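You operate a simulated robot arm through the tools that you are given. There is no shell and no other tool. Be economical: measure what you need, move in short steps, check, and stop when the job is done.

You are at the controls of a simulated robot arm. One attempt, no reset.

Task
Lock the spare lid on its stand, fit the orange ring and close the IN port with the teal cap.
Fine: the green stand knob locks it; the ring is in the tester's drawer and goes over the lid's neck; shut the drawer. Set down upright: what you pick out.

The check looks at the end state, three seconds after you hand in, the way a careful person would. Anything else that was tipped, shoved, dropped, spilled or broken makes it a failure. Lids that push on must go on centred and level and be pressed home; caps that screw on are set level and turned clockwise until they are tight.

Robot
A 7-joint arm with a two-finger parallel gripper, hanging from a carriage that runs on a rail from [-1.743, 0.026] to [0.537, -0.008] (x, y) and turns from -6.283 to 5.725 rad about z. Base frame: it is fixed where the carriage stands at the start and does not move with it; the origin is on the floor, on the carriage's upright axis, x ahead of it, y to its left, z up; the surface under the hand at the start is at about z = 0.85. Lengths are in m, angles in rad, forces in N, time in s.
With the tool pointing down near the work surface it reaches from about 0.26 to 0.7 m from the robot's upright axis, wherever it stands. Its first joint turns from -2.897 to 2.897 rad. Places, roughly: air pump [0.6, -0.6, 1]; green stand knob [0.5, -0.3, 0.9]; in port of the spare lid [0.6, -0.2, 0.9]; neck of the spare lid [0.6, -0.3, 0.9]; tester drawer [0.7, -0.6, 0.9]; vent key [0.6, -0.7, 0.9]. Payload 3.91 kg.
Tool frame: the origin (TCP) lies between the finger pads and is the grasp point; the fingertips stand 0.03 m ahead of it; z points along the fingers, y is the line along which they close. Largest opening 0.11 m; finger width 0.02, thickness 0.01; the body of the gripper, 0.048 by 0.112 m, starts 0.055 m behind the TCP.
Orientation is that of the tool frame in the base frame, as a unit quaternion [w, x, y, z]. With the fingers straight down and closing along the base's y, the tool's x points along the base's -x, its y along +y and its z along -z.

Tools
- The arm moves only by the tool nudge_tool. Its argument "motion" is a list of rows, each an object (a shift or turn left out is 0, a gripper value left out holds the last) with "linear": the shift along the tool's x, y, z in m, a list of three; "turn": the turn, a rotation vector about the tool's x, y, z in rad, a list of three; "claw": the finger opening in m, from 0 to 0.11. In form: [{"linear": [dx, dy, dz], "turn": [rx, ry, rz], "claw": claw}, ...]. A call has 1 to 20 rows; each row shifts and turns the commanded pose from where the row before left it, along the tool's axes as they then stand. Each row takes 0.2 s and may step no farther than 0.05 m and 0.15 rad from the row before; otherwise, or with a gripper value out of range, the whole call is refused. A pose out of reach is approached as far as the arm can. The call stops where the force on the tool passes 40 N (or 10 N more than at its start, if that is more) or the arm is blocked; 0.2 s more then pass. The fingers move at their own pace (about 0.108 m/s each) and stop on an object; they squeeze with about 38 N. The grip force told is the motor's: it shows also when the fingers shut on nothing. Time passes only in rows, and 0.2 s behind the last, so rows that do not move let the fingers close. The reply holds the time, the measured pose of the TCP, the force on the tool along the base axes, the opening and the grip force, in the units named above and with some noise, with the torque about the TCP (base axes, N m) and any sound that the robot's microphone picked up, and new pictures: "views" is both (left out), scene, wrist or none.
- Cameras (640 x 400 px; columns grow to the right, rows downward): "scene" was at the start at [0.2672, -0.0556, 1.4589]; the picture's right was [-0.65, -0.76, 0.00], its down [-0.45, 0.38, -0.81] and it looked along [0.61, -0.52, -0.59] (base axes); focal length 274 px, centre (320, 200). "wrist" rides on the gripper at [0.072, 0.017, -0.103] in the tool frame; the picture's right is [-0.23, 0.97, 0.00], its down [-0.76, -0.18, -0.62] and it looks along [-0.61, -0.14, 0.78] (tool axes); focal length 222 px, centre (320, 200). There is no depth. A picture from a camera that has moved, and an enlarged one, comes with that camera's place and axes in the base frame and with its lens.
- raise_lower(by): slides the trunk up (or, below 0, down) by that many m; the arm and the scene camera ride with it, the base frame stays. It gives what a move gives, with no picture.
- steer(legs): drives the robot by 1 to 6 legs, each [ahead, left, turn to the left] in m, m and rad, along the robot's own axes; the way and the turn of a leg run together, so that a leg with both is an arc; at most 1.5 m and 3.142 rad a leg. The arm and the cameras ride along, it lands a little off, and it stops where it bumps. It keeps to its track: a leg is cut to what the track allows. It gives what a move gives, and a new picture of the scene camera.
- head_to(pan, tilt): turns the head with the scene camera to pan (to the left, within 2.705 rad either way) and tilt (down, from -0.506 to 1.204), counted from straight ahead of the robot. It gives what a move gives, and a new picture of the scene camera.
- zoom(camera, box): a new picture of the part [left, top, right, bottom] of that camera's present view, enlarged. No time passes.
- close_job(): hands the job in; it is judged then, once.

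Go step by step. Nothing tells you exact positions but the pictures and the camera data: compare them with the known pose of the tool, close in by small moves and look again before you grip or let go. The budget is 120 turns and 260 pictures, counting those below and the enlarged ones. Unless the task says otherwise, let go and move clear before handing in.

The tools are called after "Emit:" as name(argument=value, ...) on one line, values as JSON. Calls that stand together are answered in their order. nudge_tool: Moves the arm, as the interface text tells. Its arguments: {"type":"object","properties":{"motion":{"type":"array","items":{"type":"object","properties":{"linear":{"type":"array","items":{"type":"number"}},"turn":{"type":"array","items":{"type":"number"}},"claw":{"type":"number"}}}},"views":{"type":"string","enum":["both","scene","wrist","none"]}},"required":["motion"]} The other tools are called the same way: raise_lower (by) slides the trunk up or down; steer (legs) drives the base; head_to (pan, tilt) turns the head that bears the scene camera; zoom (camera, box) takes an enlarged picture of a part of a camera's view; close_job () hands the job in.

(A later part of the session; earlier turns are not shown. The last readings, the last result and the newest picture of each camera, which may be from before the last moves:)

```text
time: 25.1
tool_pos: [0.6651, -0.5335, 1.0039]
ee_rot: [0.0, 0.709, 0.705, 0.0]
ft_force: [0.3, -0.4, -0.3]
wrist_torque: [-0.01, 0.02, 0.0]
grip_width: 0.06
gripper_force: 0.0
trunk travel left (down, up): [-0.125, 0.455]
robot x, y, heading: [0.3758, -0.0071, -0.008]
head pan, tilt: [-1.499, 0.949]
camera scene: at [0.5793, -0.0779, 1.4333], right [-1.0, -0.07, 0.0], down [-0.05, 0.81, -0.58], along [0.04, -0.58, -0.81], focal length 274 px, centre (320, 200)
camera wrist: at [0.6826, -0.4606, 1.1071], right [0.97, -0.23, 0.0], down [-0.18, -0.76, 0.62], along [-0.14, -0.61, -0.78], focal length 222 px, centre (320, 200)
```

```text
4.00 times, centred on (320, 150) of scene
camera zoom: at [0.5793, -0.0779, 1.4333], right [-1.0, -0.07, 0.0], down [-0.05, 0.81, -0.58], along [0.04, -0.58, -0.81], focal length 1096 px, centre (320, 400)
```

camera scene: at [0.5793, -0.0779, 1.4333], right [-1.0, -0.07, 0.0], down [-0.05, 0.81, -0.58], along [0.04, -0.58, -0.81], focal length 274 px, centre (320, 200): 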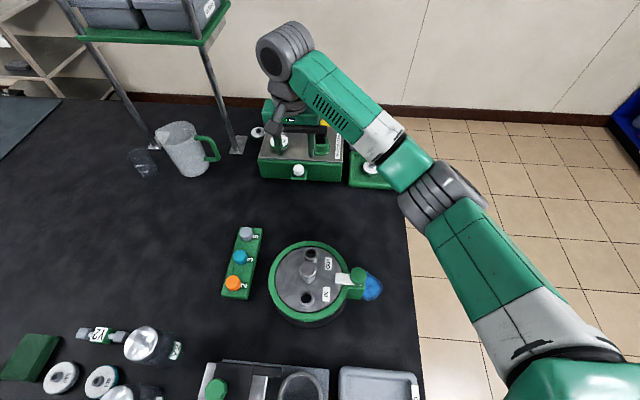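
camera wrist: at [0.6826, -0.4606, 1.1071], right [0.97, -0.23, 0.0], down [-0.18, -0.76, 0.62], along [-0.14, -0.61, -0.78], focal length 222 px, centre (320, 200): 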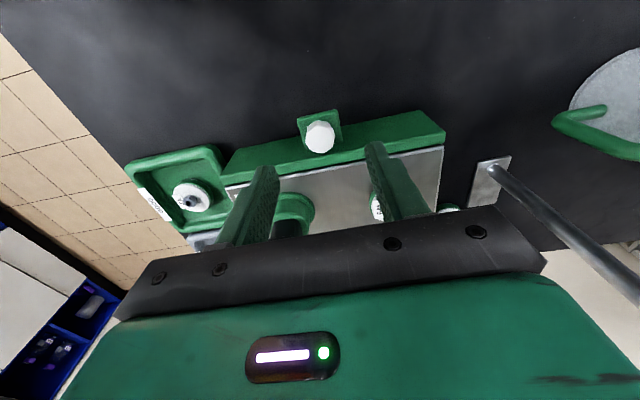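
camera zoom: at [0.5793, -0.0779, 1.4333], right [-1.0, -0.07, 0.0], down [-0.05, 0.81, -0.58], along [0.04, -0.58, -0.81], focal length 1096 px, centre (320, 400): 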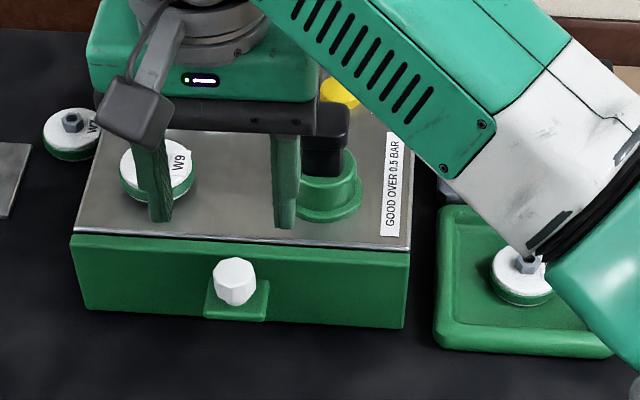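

Emit:
nudge_tool(motion=[{"linear": [-0.001, 0, 0.03]}, {"linear": [-0.001, 0, 0.03]}, {"linear": [0, 0, 0.006]}, {"claw": 0.015}, {"claw": 0.015}, {"claw": 0.015}], views="none")

Emit:
zoom(camera="wrist", box=[240, 100, 400, 200])

```text
time: 26.5
tool_pos: [0.6634, -0.5383, 0.9372]
ee_rot: [0.0, 0.709, 0.705, -0.001]
ft_force: [-4.5, 1.4, 1.7]
wrist_torque: [0.01, -0.03, -0.39]
grip_width: 0.0245
gripper_force: 45.5
trunk travel left (down, up): [-0.125, 0.455]
robot x, y, heading: [0.3741, -0.0079, -0.006]
head pan, tilt: [-1.499, 0.949]
```

```text
4.00 times, centred on (320, 150) of wrist
camera zoom: at [0.6813, -0.4644, 1.0399], right [0.97, -0.23, 0.0], down [-0.18, -0.76, 0.62], along [-0.15, -0.61, -0.78], focal length 888 px, centre (320, 400)
```

zoom: 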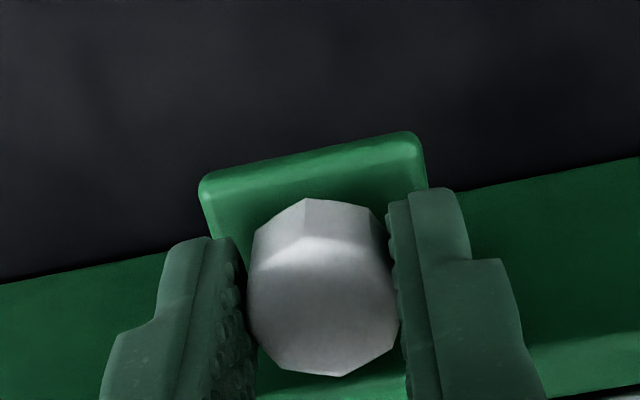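

The pull is gripped. I'll draw it toward +y in small steps.

Emit:
nudge_tool(motion=[{"linear": [0.01, 0, 0]}, {"linear": [0.015, 0, 0]}, {"linear": [0.015, 0, 0]}, {"linear": [0.015, 0, 0]}, {"linear": [0.015, 0, 0]}])

```text
time: 27.7
tool_pos: [0.6644, -0.4697, 0.936]
ee_rot: [0.001, 0.708, 0.706, -0.001]
ft_force: [-2.7, 1.0, -1.0]
wrist_torque: [0.12, 0.04, -0.36]
grip_width: 0.0244
gripper_force: 44.9
trunk travel left (down, up): [-0.125, 0.455]
robot x, y, heading: [0.373, -0.0101, -0.005]
head pan, tilt: [-1.499, 0.949]
camera scene: at [0.5791, -0.0778, 1.4333], right [-1.0, -0.07, 0.0], down [-0.05, 0.81, -0.58], along [0.04, -0.58, -0.81], focal length 274 px, centre (320, 200)
camera wrist: at [0.682, -0.3949, 1.0398], right [0.97, -0.23, 0.0], down [-0.18, -0.76, 0.62], along [-0.14, -0.61, -0.78], focal length 222 px, centre (320, 200)
```

scene: 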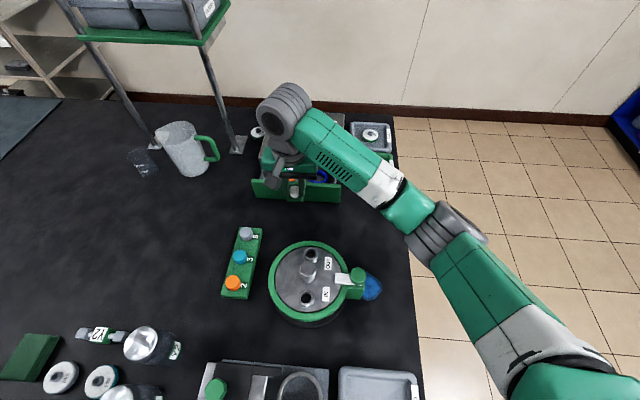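
wrist: 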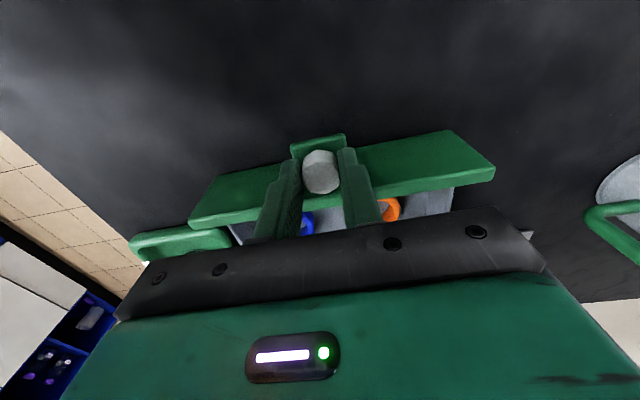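

Emit:
nudge_tool(motion=[{"linear": [0.01, 0, 0]}, {"linear": [0.01, 0, 0]}, {"claw": 0.05}, {"claw": 0.05}, {"linear": [0, 0, -0.03]}, {"linear": [0.01, 0, -0.04]}, {"linear": [0.02, 0, -0.04]}, {"linear": [0.02, 0, -0.03]}, {}])

Emit:
zoom(camera="wrist", box=[200, 90, 440, 240])

Emit:
zoom(camera="scene", box=[230, 110, 390, 210])

```text
time: 29.7
tool_pos: [0.6647, -0.3991, 1.0752]
ee_rot: [0.0, 0.709, 0.705, 0.0]
ft_force: [0.2, -0.1, 0.4]
wrist_torque: [-0.02, -0.01, -0.02]
grip_width: 0.0501
gripper_force: 0.1
trunk travel left (down, up): [-0.125, 0.455]
robot x, y, heading: [0.373, -0.0075, -0.006]
head pan, tilt: [-1.499, 0.949]
camera scene: at [0.5793, -0.078, 1.4333], right [-1.0, -0.07, 0.0], down [-0.05, 0.81, -0.58], along [0.04, -0.58, -0.81], focal length 274 px, centre (320, 200)
camera wrist: at [0.6825, -0.3271, 1.1782], right [0.97, -0.23, 0.0], down [-0.18, -0.76, 0.62], along [-0.14, -0.61, -0.78], focal length 222 px, centre (320, 200)
```

scene: 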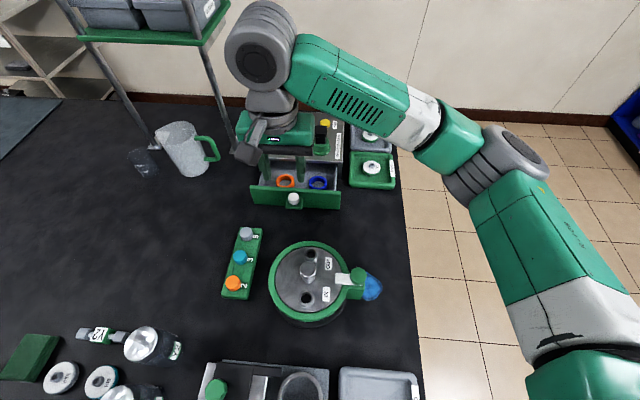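
wrist: 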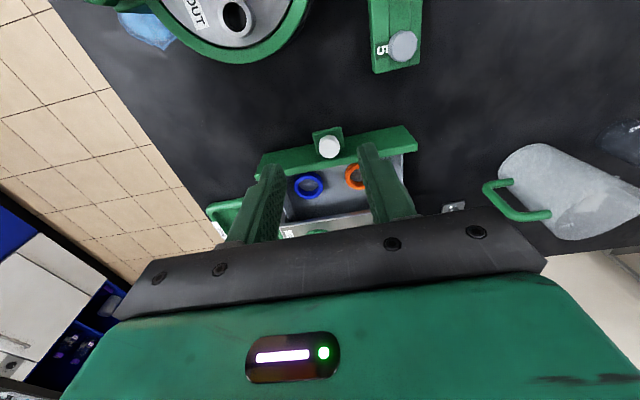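

```text
2.67 times, centred on (320, 165) of wrist
camera zoom: at [0.6825, -0.3271, 1.1782], right [0.97, -0.23, 0.0], down [-0.18, -0.76, 0.62], along [-0.14, -0.61, -0.78], focal length 592 px, centre (320, 293)
```

zoom: 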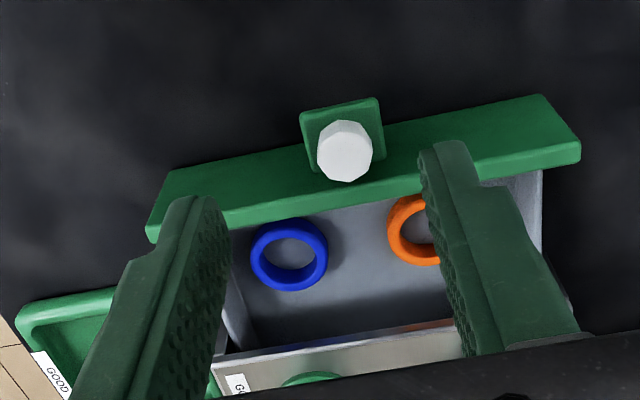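

```text
4.00 times, centred on (310, 160) of scene
camera zoom: at [0.5793, -0.078, 1.4333], right [-1.0, -0.07, 0.0], down [-0.05, 0.81, -0.58], along [0.04, -0.58, -0.81], focal length 1096 px, centre (360, 360)
```

zoom: 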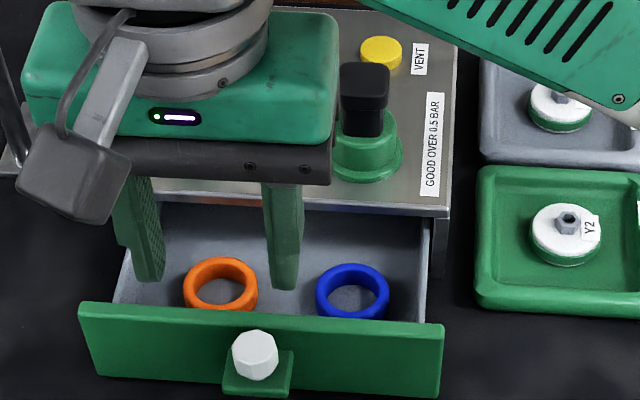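

The drawer is open with an orange and a blue ring lying flat. The orange ring is around [0.70, -0.508]. I'll move above it for a better look.

Emit:
nudge_tool(motion=[{"linear": [-0.025, 0.012, 0.01], "claw": 0.07}, {"linear": [-0.025, 0.012, 0.01]}, {"linear": [-0.025, 0.011, 0.01]}, {"linear": [-0.02, 0, 0.015]}, {}])

Emit:
zoom(camera="wrist", box=[220, 90, 420, 215])

Emit:
zoom(camera="scene", box=[230, 120, 350, 210])

```text
time: 30.9
tool_pos: [0.7017, -0.4955, 1.0317]
ee_rot: [-0.001, 0.71, 0.705, 0.0]
ft_force: [0.1, 0.0, -0.2]
wrist_torque: [0.03, 0.0, 0.01]
grip_width: 0.07
gripper_force: 0.0
trunk travel left (down, up): [-0.125, 0.455]
robot x, y, heading: [0.3758, -0.0058, -0.004]
head pan, tilt: [-1.499, 0.949]
camera scene: at [0.5793, -0.078, 1.4333], right [-1.0, -0.07, 0.0], down [-0.05, 0.81, -0.58], along [0.04, -0.58, -0.81], focal length 274 px, centre (320, 200)
camera wrist: at [0.7194, -0.4219, 1.1347], right [0.97, -0.23, 0.0], down [-0.18, -0.76, 0.62], along [-0.14, -0.61, -0.78], focal length 222 px, centre (320, 200)
```

scene: 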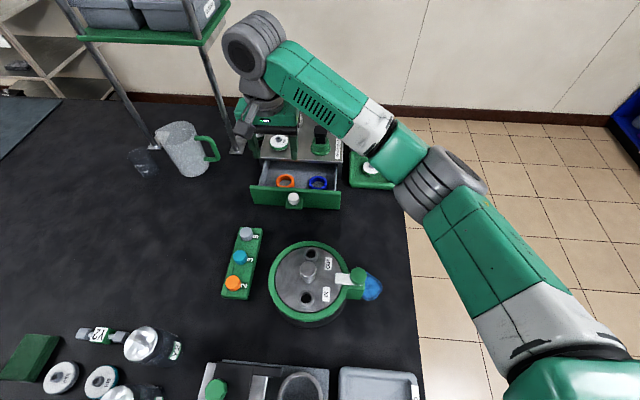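
wrist: 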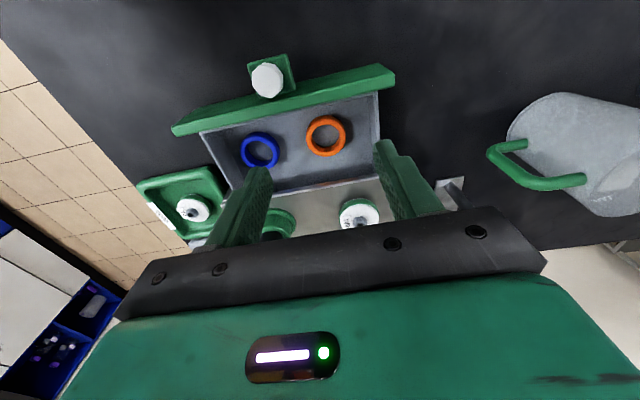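

```text
3.20 times, centred on (320, 152) of wrist
camera zoom: at [0.7194, -0.4219, 1.1347], right [0.97, -0.23, 0.0], down [-0.18, -0.76, 0.62], along [-0.14, -0.61, -0.78], focal length 711 px, centre (320, 352)
```

zoom: 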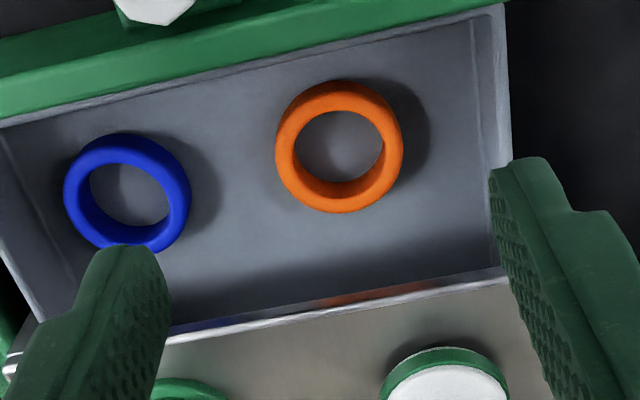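

```text
4.44 times, centred on (290, 165) of scene
camera zoom: at [0.5793, -0.078, 1.4333], right [-1.0, -0.07, 0.0], down [-0.05, 0.81, -0.58], along [0.04, -0.58, -0.81], focal length 1218 px, centre (453, 356)
```

zoom: 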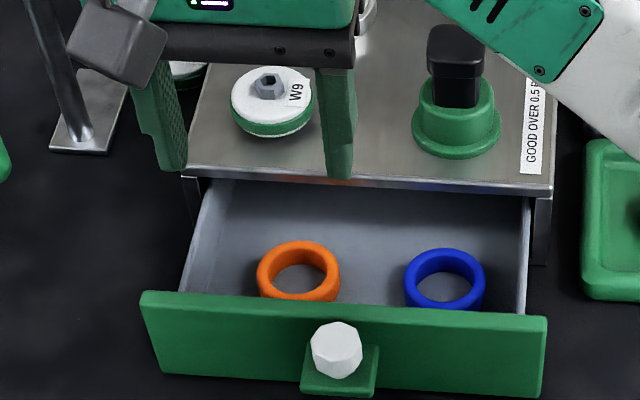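

The orange ring centre is about [0.702, -0.526], top z about 0.883, outer diameter 47 mm. I'll go down around it.

Emit:
nudge_tool(motion=[{"linear": [-0.0305, 0.0005, 0.02], "claw": 0.064}, {"linear": [0, 0, 0.035]}, {"linear": [0, 0, 0.035]}, {"linear": [0, 0, 0.03]}, {}], views="wrist")

Emit:
zoom(camera="wrist", box=[220, 90, 420, 215])

Emit:
zoom(camera="scene", box=[230, 120, 350, 210])

```text
time: 32.1
tool_pos: [0.7014, -0.5249, 0.9114]
ee_rot: [0.0, 0.709, 0.706, 0.0]
ft_force: [0.7, 0.1, 0.2]
wrist_torque: [-0.02, 0.0, -0.03]
grip_width: 0.0642
gripper_force: 0.0
trunk travel left (down, up): [-0.125, 0.455]
robot x, y, heading: [0.3736, -0.0076, -0.005]
head pan, tilt: [-1.499, 0.949]
camera wrist: at [0.7194, -0.4517, 1.014], right [0.97, -0.23, 0.0], down [-0.18, -0.76, 0.62], along [-0.14, -0.61, -0.78], focal length 222 px, centre (320, 200)
```

wrist: 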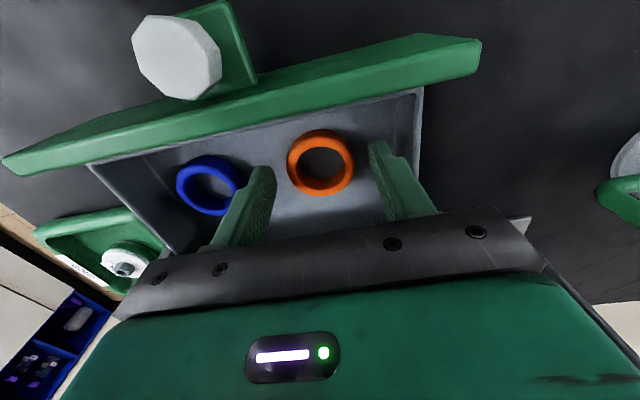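

```text
3.20 times, centred on (320, 152) of wrist
camera zoom: at [0.7194, -0.4517, 1.014], right [0.97, -0.23, 0.0], down [-0.18, -0.76, 0.62], along [-0.14, -0.61, -0.78], focal length 711 px, centre (320, 352)
```

zoom: 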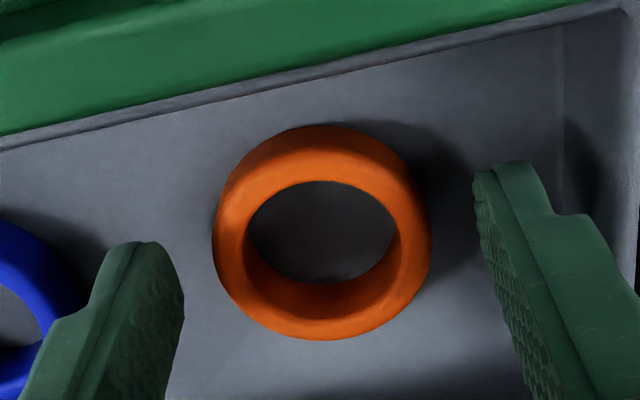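

```text
4.44 times, centred on (290, 165) of scene
camera zoom: at [0.5793, -0.0779, 1.4333], right [-1.0, -0.07, 0.0], down [-0.05, 0.81, -0.58], along [0.04, -0.58, -0.81], focal length 1218 px, centre (453, 356)
```

zoom: 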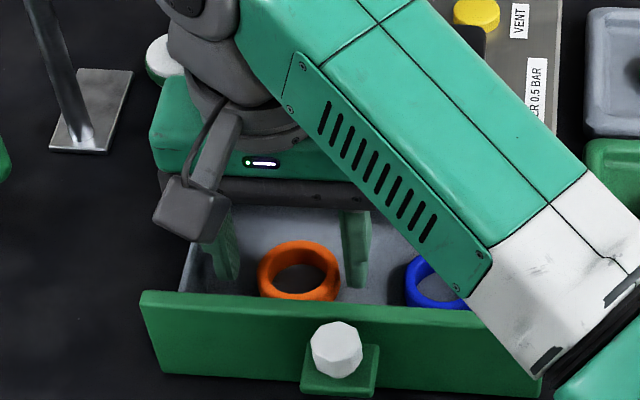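

Emit:
nudge_tool(motion=[{"linear": [0, 0.002, 0.005]}, {"linear": [0, 0, 0.005]}, {}], views="none")

Emit:
zoom(camera="wrist", box=[220, 90, 420, 215])

```text
time: 32.9
tool_pos: [0.7031, -0.5252, 0.9025]
ee_rot: [0.0, 0.709, 0.706, 0.0]
ft_force: [0.2, 0.1, -0.3]
wrist_torque: [0.03, 0.0, -0.01]
grip_width: 0.0639
gripper_force: 0.0
trunk travel left (down, up): [-0.125, 0.455]
robot x, y, heading: [0.37, -0.0056, -0.007]
head pan, tilt: [-1.499, 0.949]
```

```text
3.20 times, centred on (320, 152) of wrist
camera zoom: at [0.7204, -0.4525, 1.005], right [0.97, -0.23, 0.0], down [-0.18, -0.76, 0.62], along [-0.14, -0.61, -0.78], focal length 711 px, centre (320, 352)
```

zoom: 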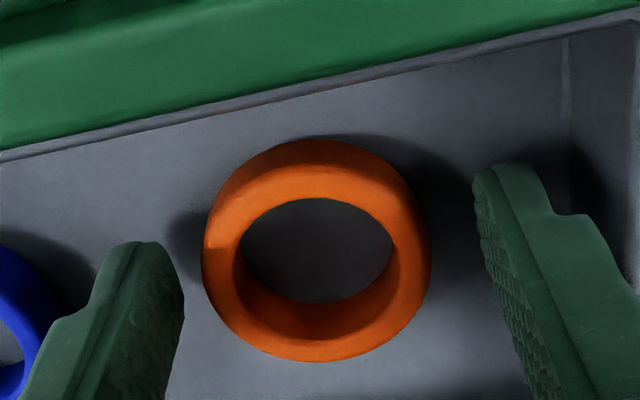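

Emit:
nudge_tool(motion=[{"linear": [0.003, 0, 0.002]}, {"claw": 0.04}, {"claw": 0.04}, {"claw": 0.04}, {}], views="none")

Emit:
zoom(camera="wrist", box=[220, 90, 420, 215])

```text
time: 34.1
tool_pos: [0.7032, -0.5213, 0.8991]
ee_rot: [0.001, 0.709, 0.705, 0.0]
ft_force: [0.6, -0.5, 0.5]
wrist_torque: [-0.04, 0.01, 0.01]
grip_width: 0.0451
gripper_force: 38.0
trunk travel left (down, up): [-0.125, 0.455]
robot x, y, heading: [0.3731, -0.0073, -0.009]
head pan, tilt: [-1.499, 0.949]
```

```text
3.20 times, centred on (320, 152) of wrist
camera zoom: at [0.721, -0.4485, 1.0027], right [0.97, -0.23, 0.0], down [-0.18, -0.76, 0.62], along [-0.14, -0.61, -0.78], focal length 711 px, centre (320, 352)
```

zoom: 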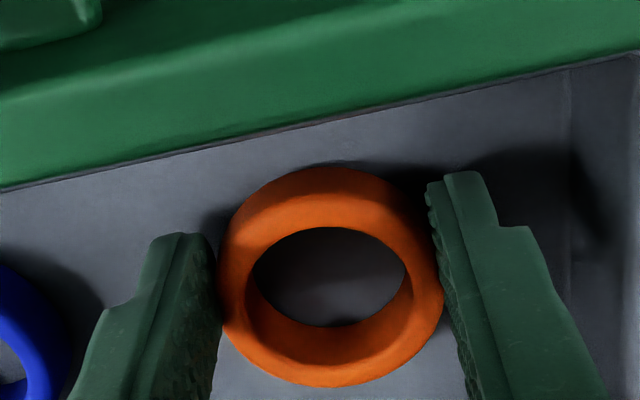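

The ring is held at 45 mm. I'll lift straight up and inspect.

Emit:
nudge_tool(motion=[{"linear": [0, 0, -0.01]}, {"linear": [0, 0, -0.03]}, {"linear": [0, 0, -0.04]}, {"linear": [0, 0, -0.05]}, {"linear": [0, 0, -0.04]}, {}])

Emit:
zoom(camera="wrist", box=[220, 90, 420, 215])

Emit:
zoom(camera="scene", box=[210, 70, 370, 210])

```text
time: 35.5
tool_pos: [0.7045, -0.5193, 1.0703]
ee_rot: [-0.001, 0.709, 0.705, 0.0]
ft_force: [0.4, 0.4, -0.4]
wrist_torque: [0.02, 0.0, 0.02]
grip_width: 0.0455
gripper_force: 37.8
trunk travel left (down, up): [-0.125, 0.455]
robot x, y, heading: [0.3761, -0.0079, -0.008]
head pan, tilt: [-1.499, 0.949]
camera scene: at [0.5793, -0.078, 1.4333], right [-1.0, -0.07, 0.0], down [-0.05, 0.81, -0.58], along [0.04, -0.58, -0.81], focal length 274 px, centre (320, 200)
camera wrist: at [0.7217, -0.4466, 1.1746], right [0.97, -0.23, 0.0], down [-0.18, -0.76, 0.62], along [-0.15, -0.61, -0.78], focal length 222 px, centre (320, 200)
```

scene: 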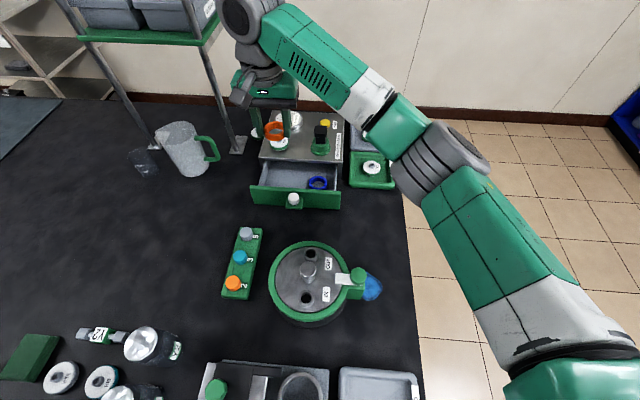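
wrist: 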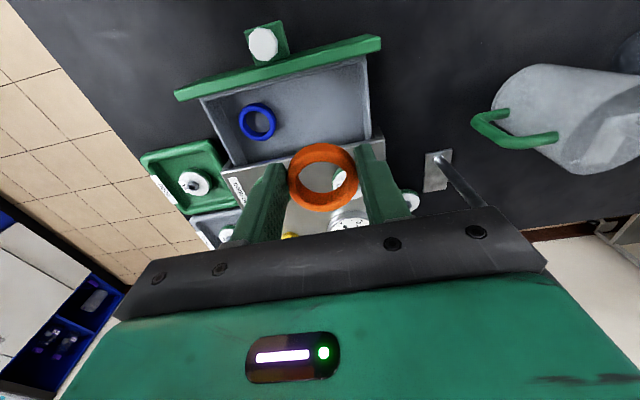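

```text
3.20 times, centred on (320, 152) of wrist
camera zoom: at [0.7217, -0.4466, 1.1746], right [0.97, -0.23, 0.0], down [-0.18, -0.76, 0.62], along [-0.15, -0.61, -0.78], focal length 711 px, centre (320, 352)
```

zoom: 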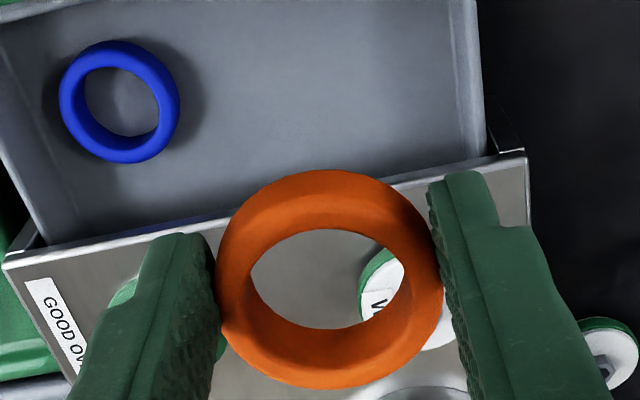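

```text
2.86 times, centred on (290, 140) of scene
camera zoom: at [0.5793, -0.078, 1.4333], right [-1.0, -0.07, 0.0], down [-0.05, 0.81, -0.58], along [0.04, -0.58, -0.81], focal length 783 px, centre (406, 371)
```

zoom: 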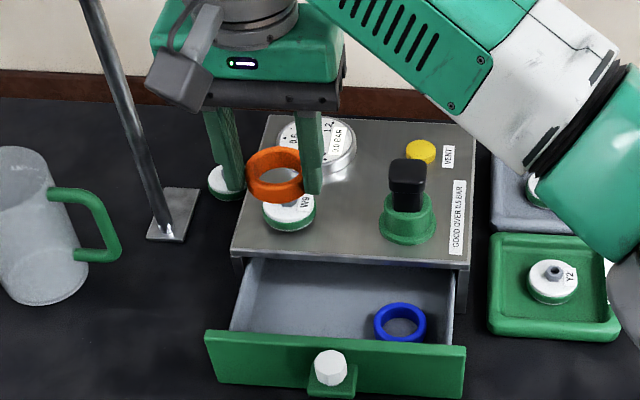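

The ring is held level; its centre sits about 6–7 mm to the -y side of the TCP. The neck is at about [0.6155, -0.2655]. I'll carry it over and hover above the neck.

Emit:
nudge_tool(motion=[{"linear": [0.037, -0.0129, 0]}, {"linear": [0.037, -0.0129, 0]}, {"linear": [0.037, -0.0129, 0]}, {"linear": [0.037, -0.0129, 0]}, {"linear": [0.037, -0.0129, 0.01]}, {"linear": [0.037, -0.0129, 0.01]}, {"linear": [0.037, -0.0129, 0.015]}, {}])

Emit:
zoom(camera="wrist", box=[220, 90, 420, 215])

Emit:
zoom(camera="scene", box=[210, 195, 390, 320])

```text
time: 37.3
tool_pos: [0.6123, -0.2631, 1.0379]
ee_rot: [0.001, 0.709, 0.705, 0.0]
ft_force: [0.2, 0.3, -0.3]
wrist_torque: [0.01, 0.01, 0.01]
grip_width: 0.0458
gripper_force: 38.3
trunk travel left (down, up): [-0.125, 0.455]
robot x, y, heading: [0.3738, -0.0055, -0.006]
head pan, tilt: [-1.499, 0.949]
camera scene: at [0.5793, -0.0778, 1.4333], right [-1.0, -0.07, 0.0], down [-0.05, 0.81, -0.58], along [0.04, -0.58, -0.81], focal length 274 px, centre (320, 200)
camera wrist: at [0.6298, -0.1892, 1.141], right [0.97, -0.23, 0.0], down [-0.18, -0.76, 0.62], along [-0.14, -0.61, -0.78], focal length 222 px, centre (320, 200)
```

scene: 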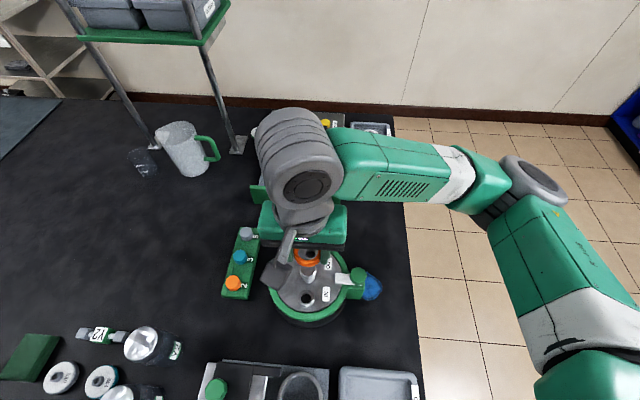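
wrist: 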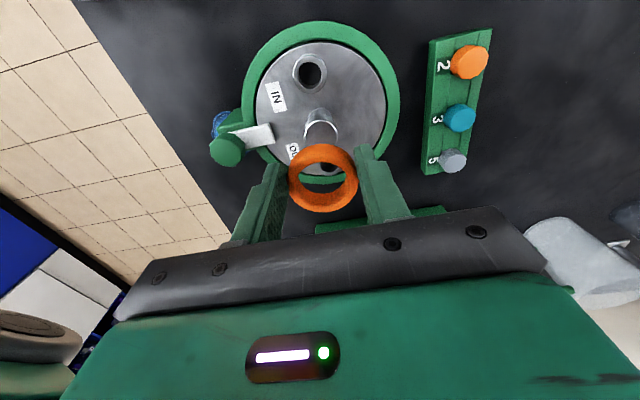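

```text
3.20 times, centred on (320, 152) of wrist
camera zoom: at [0.6298, -0.1892, 1.141], right [0.97, -0.23, 0.0], down [-0.18, -0.76, 0.62], along [-0.14, -0.61, -0.78], focal length 711 px, centre (320, 352)
```

zoom: 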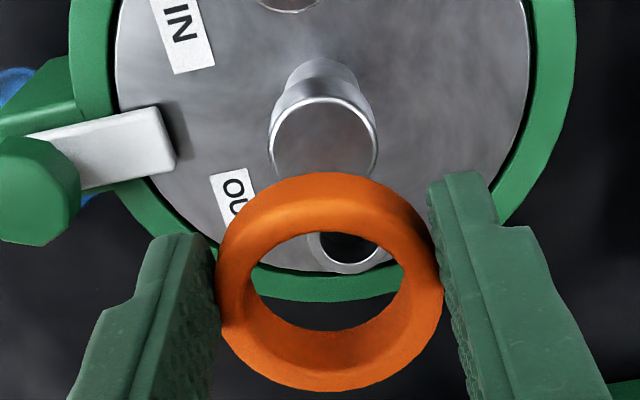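

```text
3.20 times, centred on (300, 258) of scene
camera zoom: at [0.5793, -0.0778, 1.4333], right [-1.0, -0.07, 0.0], down [-0.05, 0.81, -0.58], along [0.04, -0.58, -0.81], focal length 877 px, centre (384, 16)
```

zoom: 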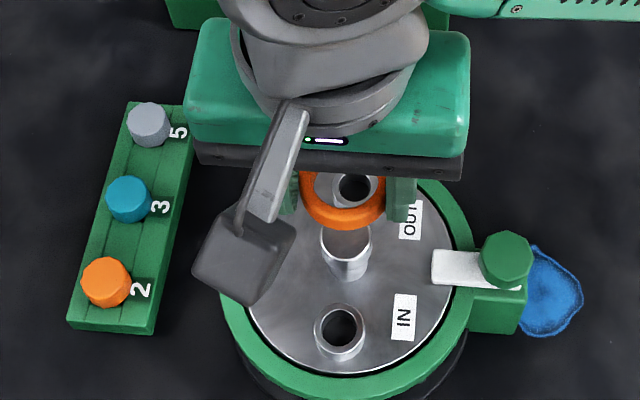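

Emit:
nudge_tool(motion=[{"linear": [0.005, 0.0015, 0.02]}, {"linear": [0, 0, 0.02]}, {}], views="none")

Emit:
zoom(camera="wrist", box=[240, 100, 400, 200])

Emit:
zoom(camera="scene", box=[265, 230, 345, 290])

```text
time: 38.1
tool_pos: [0.6151, -0.2569, 0.9984]
ee_rot: [0.0, 0.709, 0.705, 0.0]
ft_force: [0.5, 0.7, 0.1]
wrist_torque: [0.02, -0.03, 0.02]
grip_width: 0.0452
gripper_force: 38.4
trunk travel left (down, up): [-0.125, 0.455]
robot x, y, heading: [0.3714, -0.0101, -0.005]
head pan, tilt: [-1.499, 0.949]
```

```text
4.00 times, centred on (320, 150) of wrist
camera zoom: at [0.6326, -0.1839, 1.1005], right [0.97, -0.23, 0.0], down [-0.18, -0.76, 0.62], along [-0.14, -0.61, -0.78], focal length 888 px, centre (320, 400)
```

zoom: 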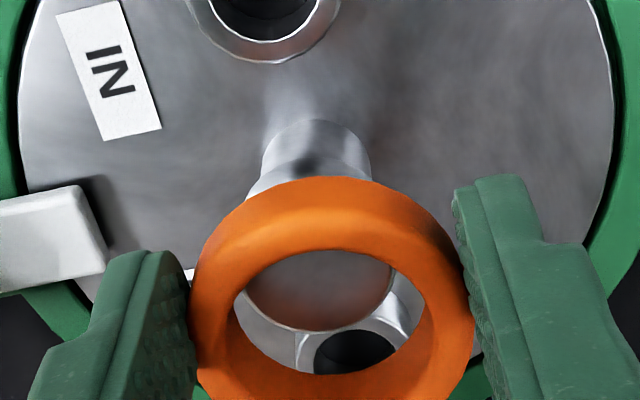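

```text
6.67 times, centred on (305, 260) of scene
camera zoom: at [0.5793, -0.0779, 1.4333], right [-1.0, -0.07, 0.0], down [-0.05, 0.81, -0.58], along [0.04, -0.58, -0.81], focal length 1827 px, centre (420, -200)
```

zoom: 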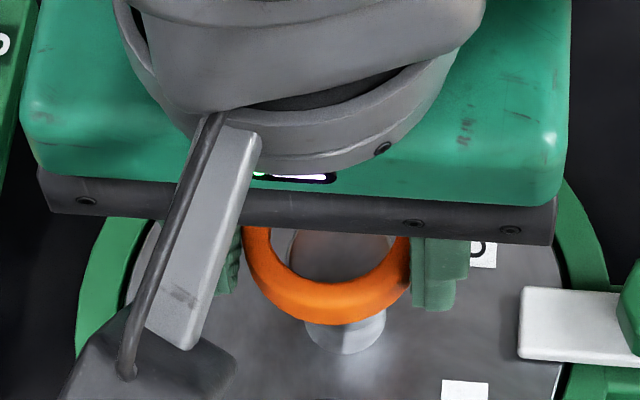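

Comparing ring and neck in both views, the ring should shift about 3 mm toward -x and 1 mm toward -y. I'll adjust and lower a little.

Emit:
nudge_tool(motion=[{"linear": [-0.001, -0.003, 0]}, {"linear": [0, 0, 0.006]}, {}], views="none")

Emit:
zoom(camera="wrist", box=[240, 110, 400, 210])

Emit:
zoom(camera="scene", box=[265, 230, 345, 290])

```text
time: 38.9
tool_pos: [0.6114, -0.2579, 0.9932]
ee_rot: [0.003, 0.707, 0.707, 0.0]
ft_force: [-3.0, 3.7, 26.5]
wrist_torque: [0.27, 0.01, 0.01]
grip_width: 0.0455
gripper_force: 38.0
trunk travel left (down, up): [-0.125, 0.455]
robot x, y, heading: [0.3713, -0.0057, -0.008]
head pan, tilt: [-1.499, 0.949]
stopped in row 3: the force on the tool passed its limit at 42 N (the readings are from after the stop); the commanded pose is now the measured one
```

```text
4.00 times, centred on (320, 160) of wrist
camera zoom: at [0.6288, -0.1841, 1.0964], right [0.97, -0.23, 0.0], down [-0.18, -0.76, 0.62], along [-0.14, -0.61, -0.78], focal length 888 px, centre (320, 360)
```

zoom: 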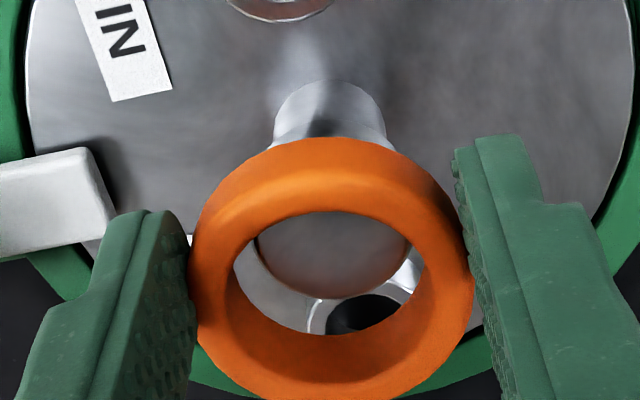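

```text
6.67 times, centred on (305, 260) of scene
camera zoom: at [0.5795, -0.0781, 1.4337], right [-1.0, -0.07, 0.0], down [-0.05, 0.81, -0.58], along [0.04, -0.58, -0.81], focal length 1827 px, centre (420, -200)
```

zoom: 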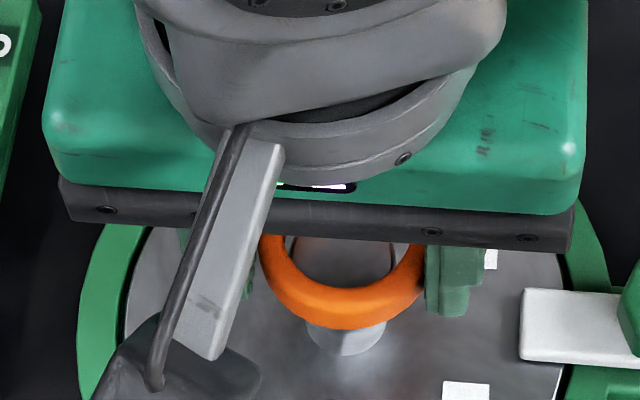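

The ring touched the neck top early (neck top z about 0.961), and the view shows the ring needs to go about 5.5 mm toward +y. I'll lift slightly, shift and look again.

Emit:
nudge_tool(motion=[{"linear": [0, 0, -0.005]}, {"linear": [0.0055, 0.0005, 0]}, {}], views="none")

Emit:
zoom(camera="wrist", box=[240, 110, 400, 210])

Emit:
zoom(camera="scene", box=[265, 230, 345, 290])

```text
time: 39.7
tool_pos: [0.6115, -0.2507, 0.9971]
ee_rot: [0.001, 0.708, 0.706, 0.0]
ft_force: [-0.4, 1.1, -0.1]
wrist_torque: [-0.02, 0.0, -0.02]
grip_width: 0.0452
gripper_force: 37.9
trunk travel left (down, up): [-0.125, 0.455]
robot x, y, heading: [0.3745, -0.0038, 0.001]
head pan, tilt: [-1.499, 0.949]
```

```text
4.00 times, centred on (320, 160) of wrist
camera zoom: at [0.629, -0.1777, 1.1004], right [0.97, -0.23, 0.0], down [-0.18, -0.76, 0.62], along [-0.14, -0.61, -0.78], focal length 888 px, centre (320, 360)
```

zoom: 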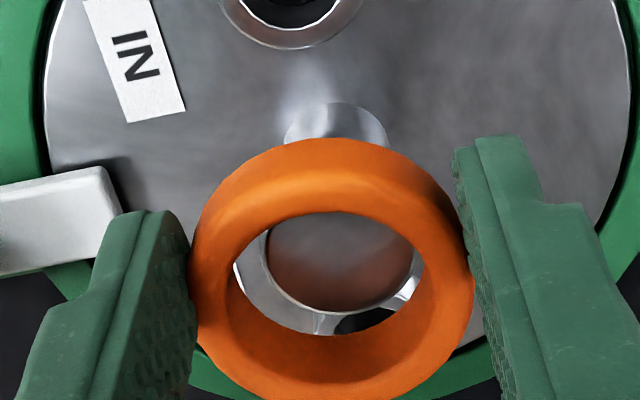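

```text
6.67 times, centred on (305, 260) of scene
camera zoom: at [0.5793, -0.0779, 1.4333], right [-1.0, -0.07, 0.0], down [-0.05, 0.81, -0.58], along [0.04, -0.58, -0.81], focal length 1827 px, centre (420, -200)
```

zoom: 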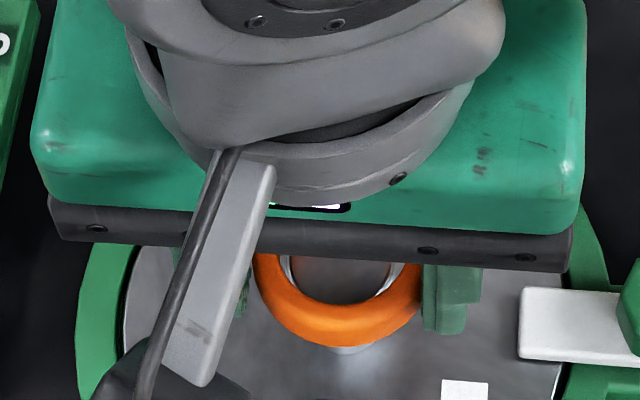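

Now the ring looks concentric in y; I'll shift 0.8 mm toward +x and lower gently.

Emit:
nudge_tool(motion=[{"linear": [0, 0.0008, 0.003]}, {"linear": [0, 0, 0.003]}, {"linear": [0, 0, 0.003]}, {}], views="none")

Emit:
zoom(camera="wrist", box=[240, 110, 400, 210])

Emit:
zoom(camera="scene", box=[265, 230, 345, 290])

```text
time: 40.7
tool_pos: [0.6128, -0.2513, 0.988]
ee_rot: [0.001, 0.708, 0.706, -0.001]
ft_force: [-0.1, -0.5, 0.9]
wrist_torque: [-0.03, -0.01, 0.02]
grip_width: 0.0451
gripper_force: 38.5
trunk travel left (down, up): [-0.125, 0.455]
robot x, y, heading: [0.3711, -0.0034, -0.007]
head pan, tilt: [-1.499, 0.949]
```

```text
4.00 times, centred on (320, 160) of wrist
camera zoom: at [0.6298, -0.1779, 1.0907], right [0.97, -0.23, 0.0], down [-0.18, -0.76, 0.62], along [-0.14, -0.61, -0.78], focal length 888 px, centre (320, 360)
```

zoom: 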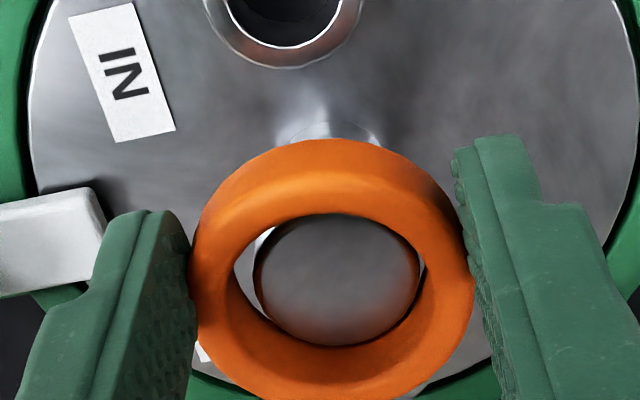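

```text
6.67 times, centred on (305, 260) of scene
camera zoom: at [0.5792, -0.0779, 1.4333], right [-1.0, -0.07, 0.0], down [-0.05, 0.81, -0.58], along [0.04, -0.58, -0.81], focal length 1827 px, centre (420, -200)
```

zoom: 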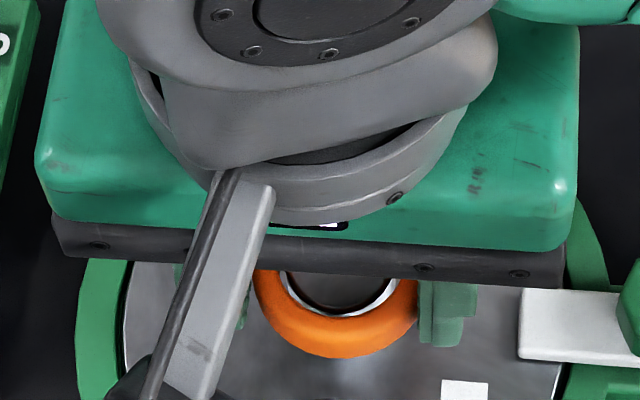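

The neck has entered the ring with no contact force. I'll shift 1 mm toward +x and keep lowering.

Emit:
nudge_tool(motion=[{"linear": [0, 0.001, 0.002]}, {"linear": [0, 0, 0.006]}, {"linear": [0, 0, 0.006]}, {"linear": [0, 0, 0.006]}, {}], views="none")

Emit:
zoom(camera="wrist", box=[240, 110, 400, 210])

```text
time: 41.9
tool_pos: [0.6135, -0.2508, 0.9686]
ee_rot: [0.001, 0.708, 0.706, 0.0]
ft_force: [-0.4, -0.9, -0.4]
wrist_torque: [0.0, 0.03, 0.0]
grip_width: 0.0453
gripper_force: 37.6
trunk travel left (down, up): [-0.125, 0.455]
robot x, y, heading: [0.3732, -0.0054, -0.006]
head pan, tilt: [-1.499, 0.949]
```

```text
4.00 times, centred on (320, 160) of wrist
camera zoom: at [0.6312, -0.1782, 1.071], right [0.97, -0.23, 0.0], down [-0.18, -0.76, 0.62], along [-0.14, -0.61, -0.78], focal length 888 px, centre (320, 360)
```

zoom: 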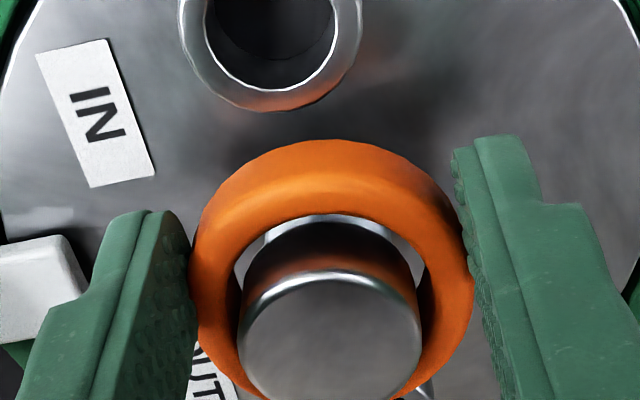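

Emit:
nudge_tool(motion=[{"linear": [0, 0, 0.006]}, {"linear": [0, 0, 0.006]}, {"linear": [0, 0, 0.006]}, {"linear": [0, 0, 0.005]}, {}], views="none")

Emit:
zoom(camera="wrist", box=[240, 110, 400, 210])

Emit:
zoom(camera="scene", box=[255, 230, 355, 305])

```text
time: 42.7
tool_pos: [0.6136, -0.2518, 0.9521]
ee_rot: [0.003, 0.707, 0.707, 0.0]
ft_force: [-1.5, 2.9, 21.7]
wrist_torque: [0.09, 0.19, -0.05]
grip_width: 0.0449
gripper_force: 38.1
trunk travel left (down, up): [-0.125, 0.455]
robot x, y, heading: [0.376, -0.004, -0.011]
head pan, tilt: [-1.499, 0.949]
stopped in row 4: the force on the tool passed its limit at 53 N (the readings are from after the stop); the commanded pose is now the measured one
```

```text
4.00 times, centred on (320, 160) of wrist
camera zoom: at [0.6309, -0.1781, 1.0544], right [0.97, -0.23, 0.01], down [-0.18, -0.76, 0.63], along [-0.14, -0.61, -0.78], focal length 888 px, centre (320, 360)
```

zoom: 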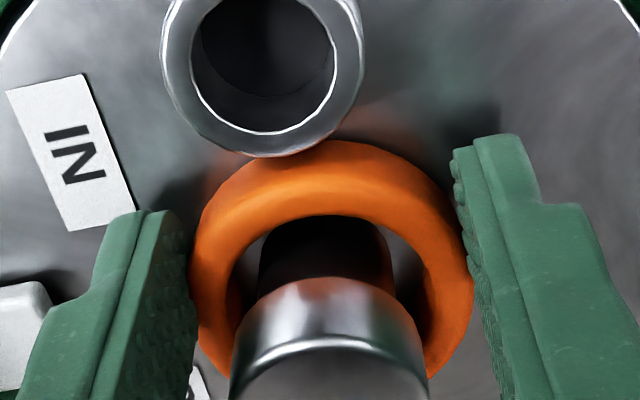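

```text
5.33 times, centred on (305, 268) of scene
camera zoom: at [0.5794, -0.078, 1.4337], right [-1.0, -0.07, 0.0], down [-0.05, 0.81, -0.58], along [0.04, -0.58, -0.81], focal length 1462 px, centre (400, -160)
```

zoom: 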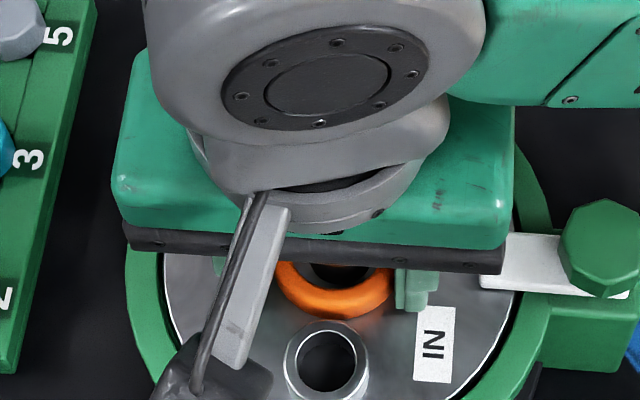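

The IN label puts the lid surface at z about 0.925, so the ring is resting on the lid. I'll release and rise to check.

Emit:
nudge_tool(motion=[{"linear": [0, 0, -0.001], "claw": 0.06}, {"claw": 0.06}, {"linear": [0, 0, -0.02]}, {"linear": [0, 0, -0.03]}, {"linear": [0, 0, -0.04]}, {"linear": [0.04, 0, -0.02]}, {"linear": [0.02, 0, 0]}, {}])

Emit:
zoom(camera="wrist", box=[220, 60, 420, 185])

Emit:
zoom(camera="scene", box=[255, 230, 355, 305])

```text
time: 44.5
tool_pos: [0.6143, -0.19, 1.0626]
ee_rot: [0.002, 0.708, 0.706, 0.0]
ft_force: [0.0, 1.5, -0.5]
wrist_torque: [-0.02, 0.0, 0.0]
grip_width: 0.0599
gripper_force: 0.0
trunk travel left (down, up): [-0.125, 0.455]
robot x, y, heading: [0.3736, -0.0065, -0.001]
head pan, tilt: [-1.499, 0.949]
camera scene: at [0.5792, -0.0779, 1.4333], right [-1.0, -0.07, 0.0], down [-0.05, 0.81, -0.58], along [0.04, -0.58, -0.81], focal length 274 px, centre (320, 200)
camera wrist: at [0.6319, -0.1167, 1.1657], right [0.97, -0.23, 0.0], down [-0.18, -0.76, 0.63], along [-0.14, -0.61, -0.78], focal length 222 px, centre (320, 200)
```

scene: 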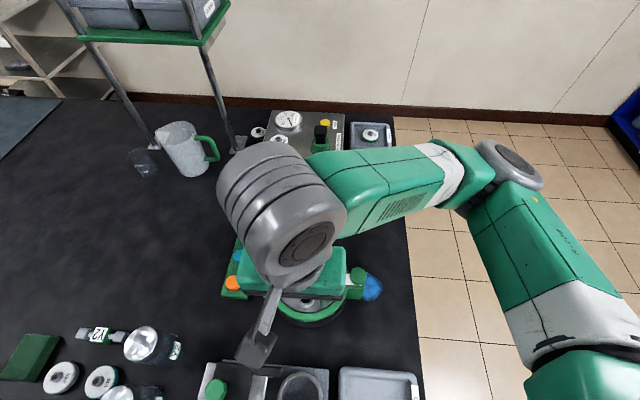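
wrist: 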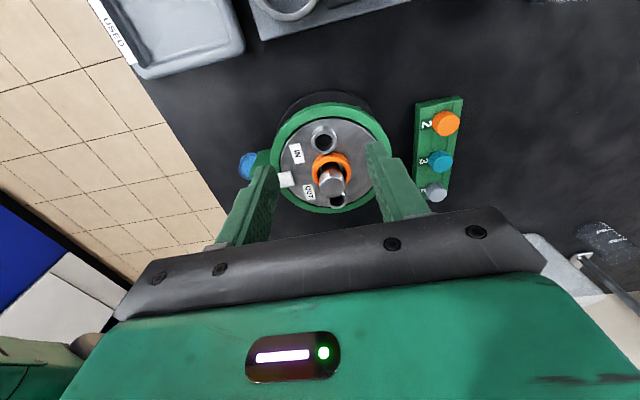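

```text
3.20 times, centred on (320, 122) of wrist
camera zoom: at [0.6319, -0.1167, 1.1657], right [0.97, -0.23, 0.0], down [-0.18, -0.76, 0.63], along [-0.14, -0.61, -0.78], focal length 711 px, centre (320, 448)
```

zoom: 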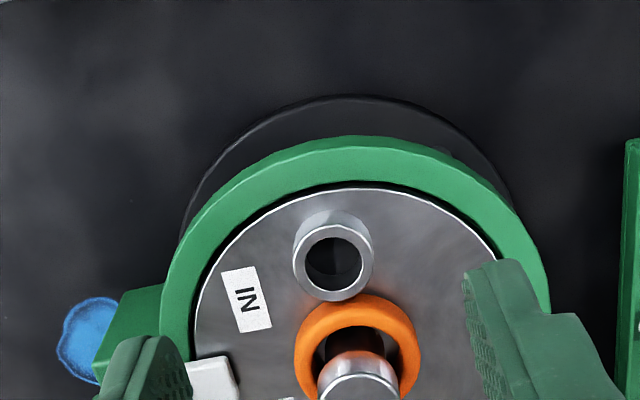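

```text
5.33 times, centred on (305, 268) of scene
camera zoom: at [0.5792, -0.0779, 1.4333], right [-1.0, -0.07, 0.0], down [-0.05, 0.81, -0.58], along [0.04, -0.58, -0.81], focal length 1462 px, centre (400, -160)
```

zoom: 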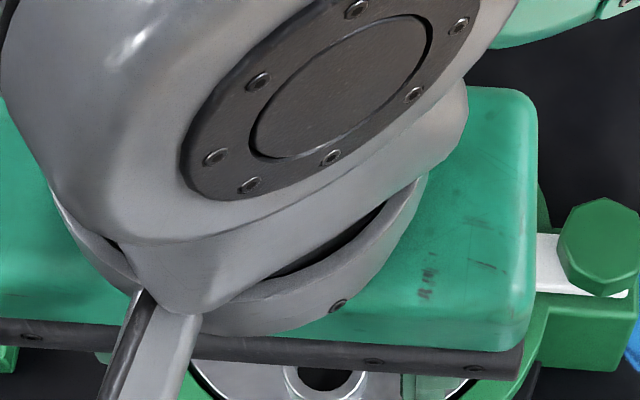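

The ring looks to be on the lid around the neck. Next I go back to the drawer to close it, which also clears the scene view.

Emit:
nudge_tool(motion=[{"linear": [-0.043, 0.0083, 0]}, {"linear": [-0.043, 0.0083, 0]}, {"linear": [-0.043, 0.0083, 0]}, {"linear": [-0.043, 0.0083, 0]}, {"linear": [-0.043, 0.0083, 0.02]}, {"linear": [-0.043, 0.0083, 0.02]}, {"linear": [-0.002, 0, 0.015]}, {}])

Emit:
zoom(camera="wrist", box=[240, 80, 400, 180])

Emit:
zoom(camera="scene", box=[210, 215, 390, 330])

```text
time: 46.3
tool_pos: [0.6613, -0.4532, 1.0065]
ee_rot: [0.004, 0.708, 0.706, -0.001]
ft_force: [-0.1, -0.1, -0.4]
wrist_torque: [-0.01, -0.05, -0.01]
grip_width: 0.0604
gripper_force: 0.0
trunk travel left (down, up): [-0.125, 0.455]
robot x, y, heading: [0.3705, -0.0062, -0.006]
head pan, tilt: [-1.499, 0.949]
camera scene: at [0.5791, -0.0779, 1.4333], right [-1.0, -0.07, 0.0], down [-0.05, 0.81, -0.58], along [0.04, -0.58, -0.81], focal length 274 px, centre (320, 200)
camera wrist: at [0.6768, -0.3797, 1.1092], right [0.97, -0.23, 0.0], down [-0.18, -0.76, 0.63], along [-0.14, -0.61, -0.78], focal length 222 px, centre (320, 200)
```

scene: 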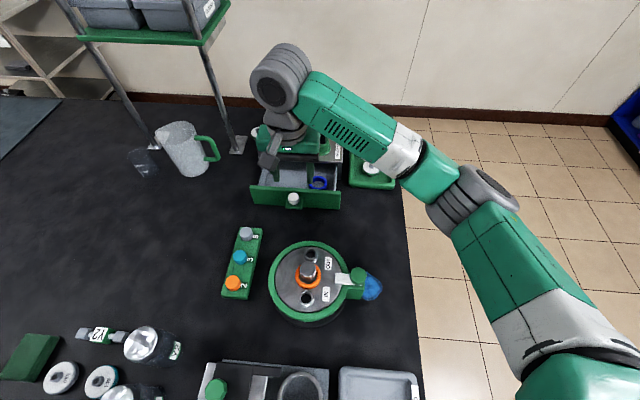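
wrist: 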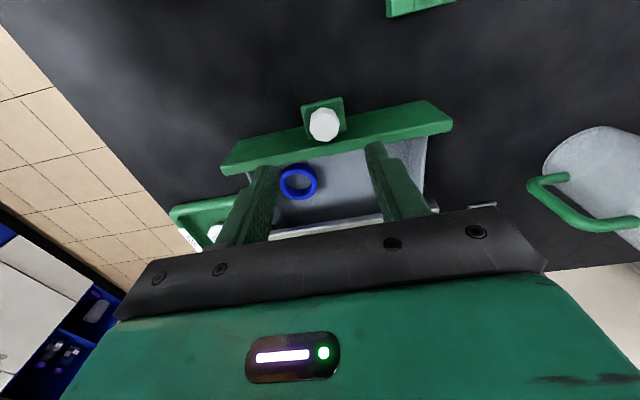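

```text
4.00 times, centred on (320, 130) of wrist
camera zoom: at [0.6768, -0.3797, 1.1092], right [0.97, -0.23, 0.0], down [-0.18, -0.76, 0.63], along [-0.14, -0.61, -0.78], focal length 888 px, centre (320, 480)
```

zoom: 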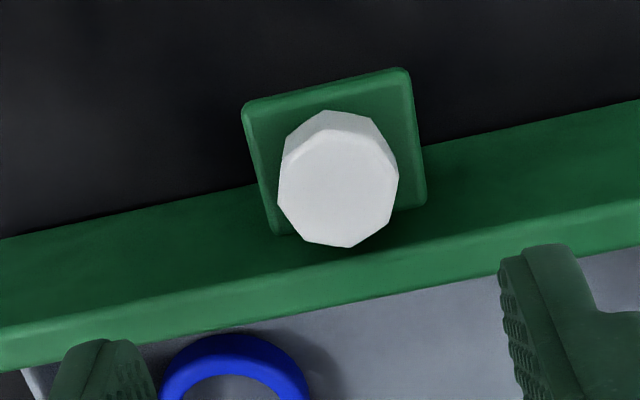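

```text
3.48 times, centred on (300, 272) of scene
camera zoom: at [0.5791, -0.0779, 1.4333], right [-1.0, -0.07, 0.0], down [-0.05, 0.81, -0.58], along [0.04, -0.58, -0.81], focal length 953 px, centre (390, -52)
```

zoom: 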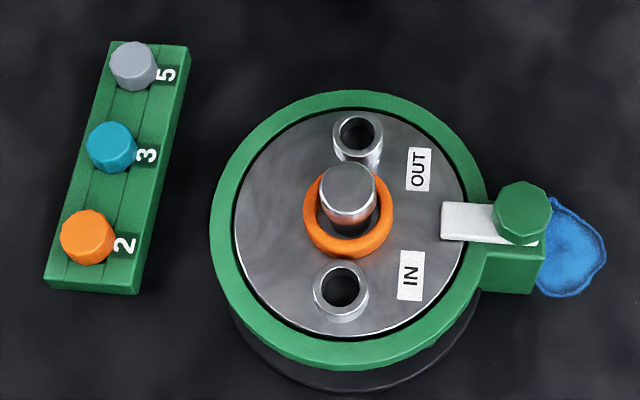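

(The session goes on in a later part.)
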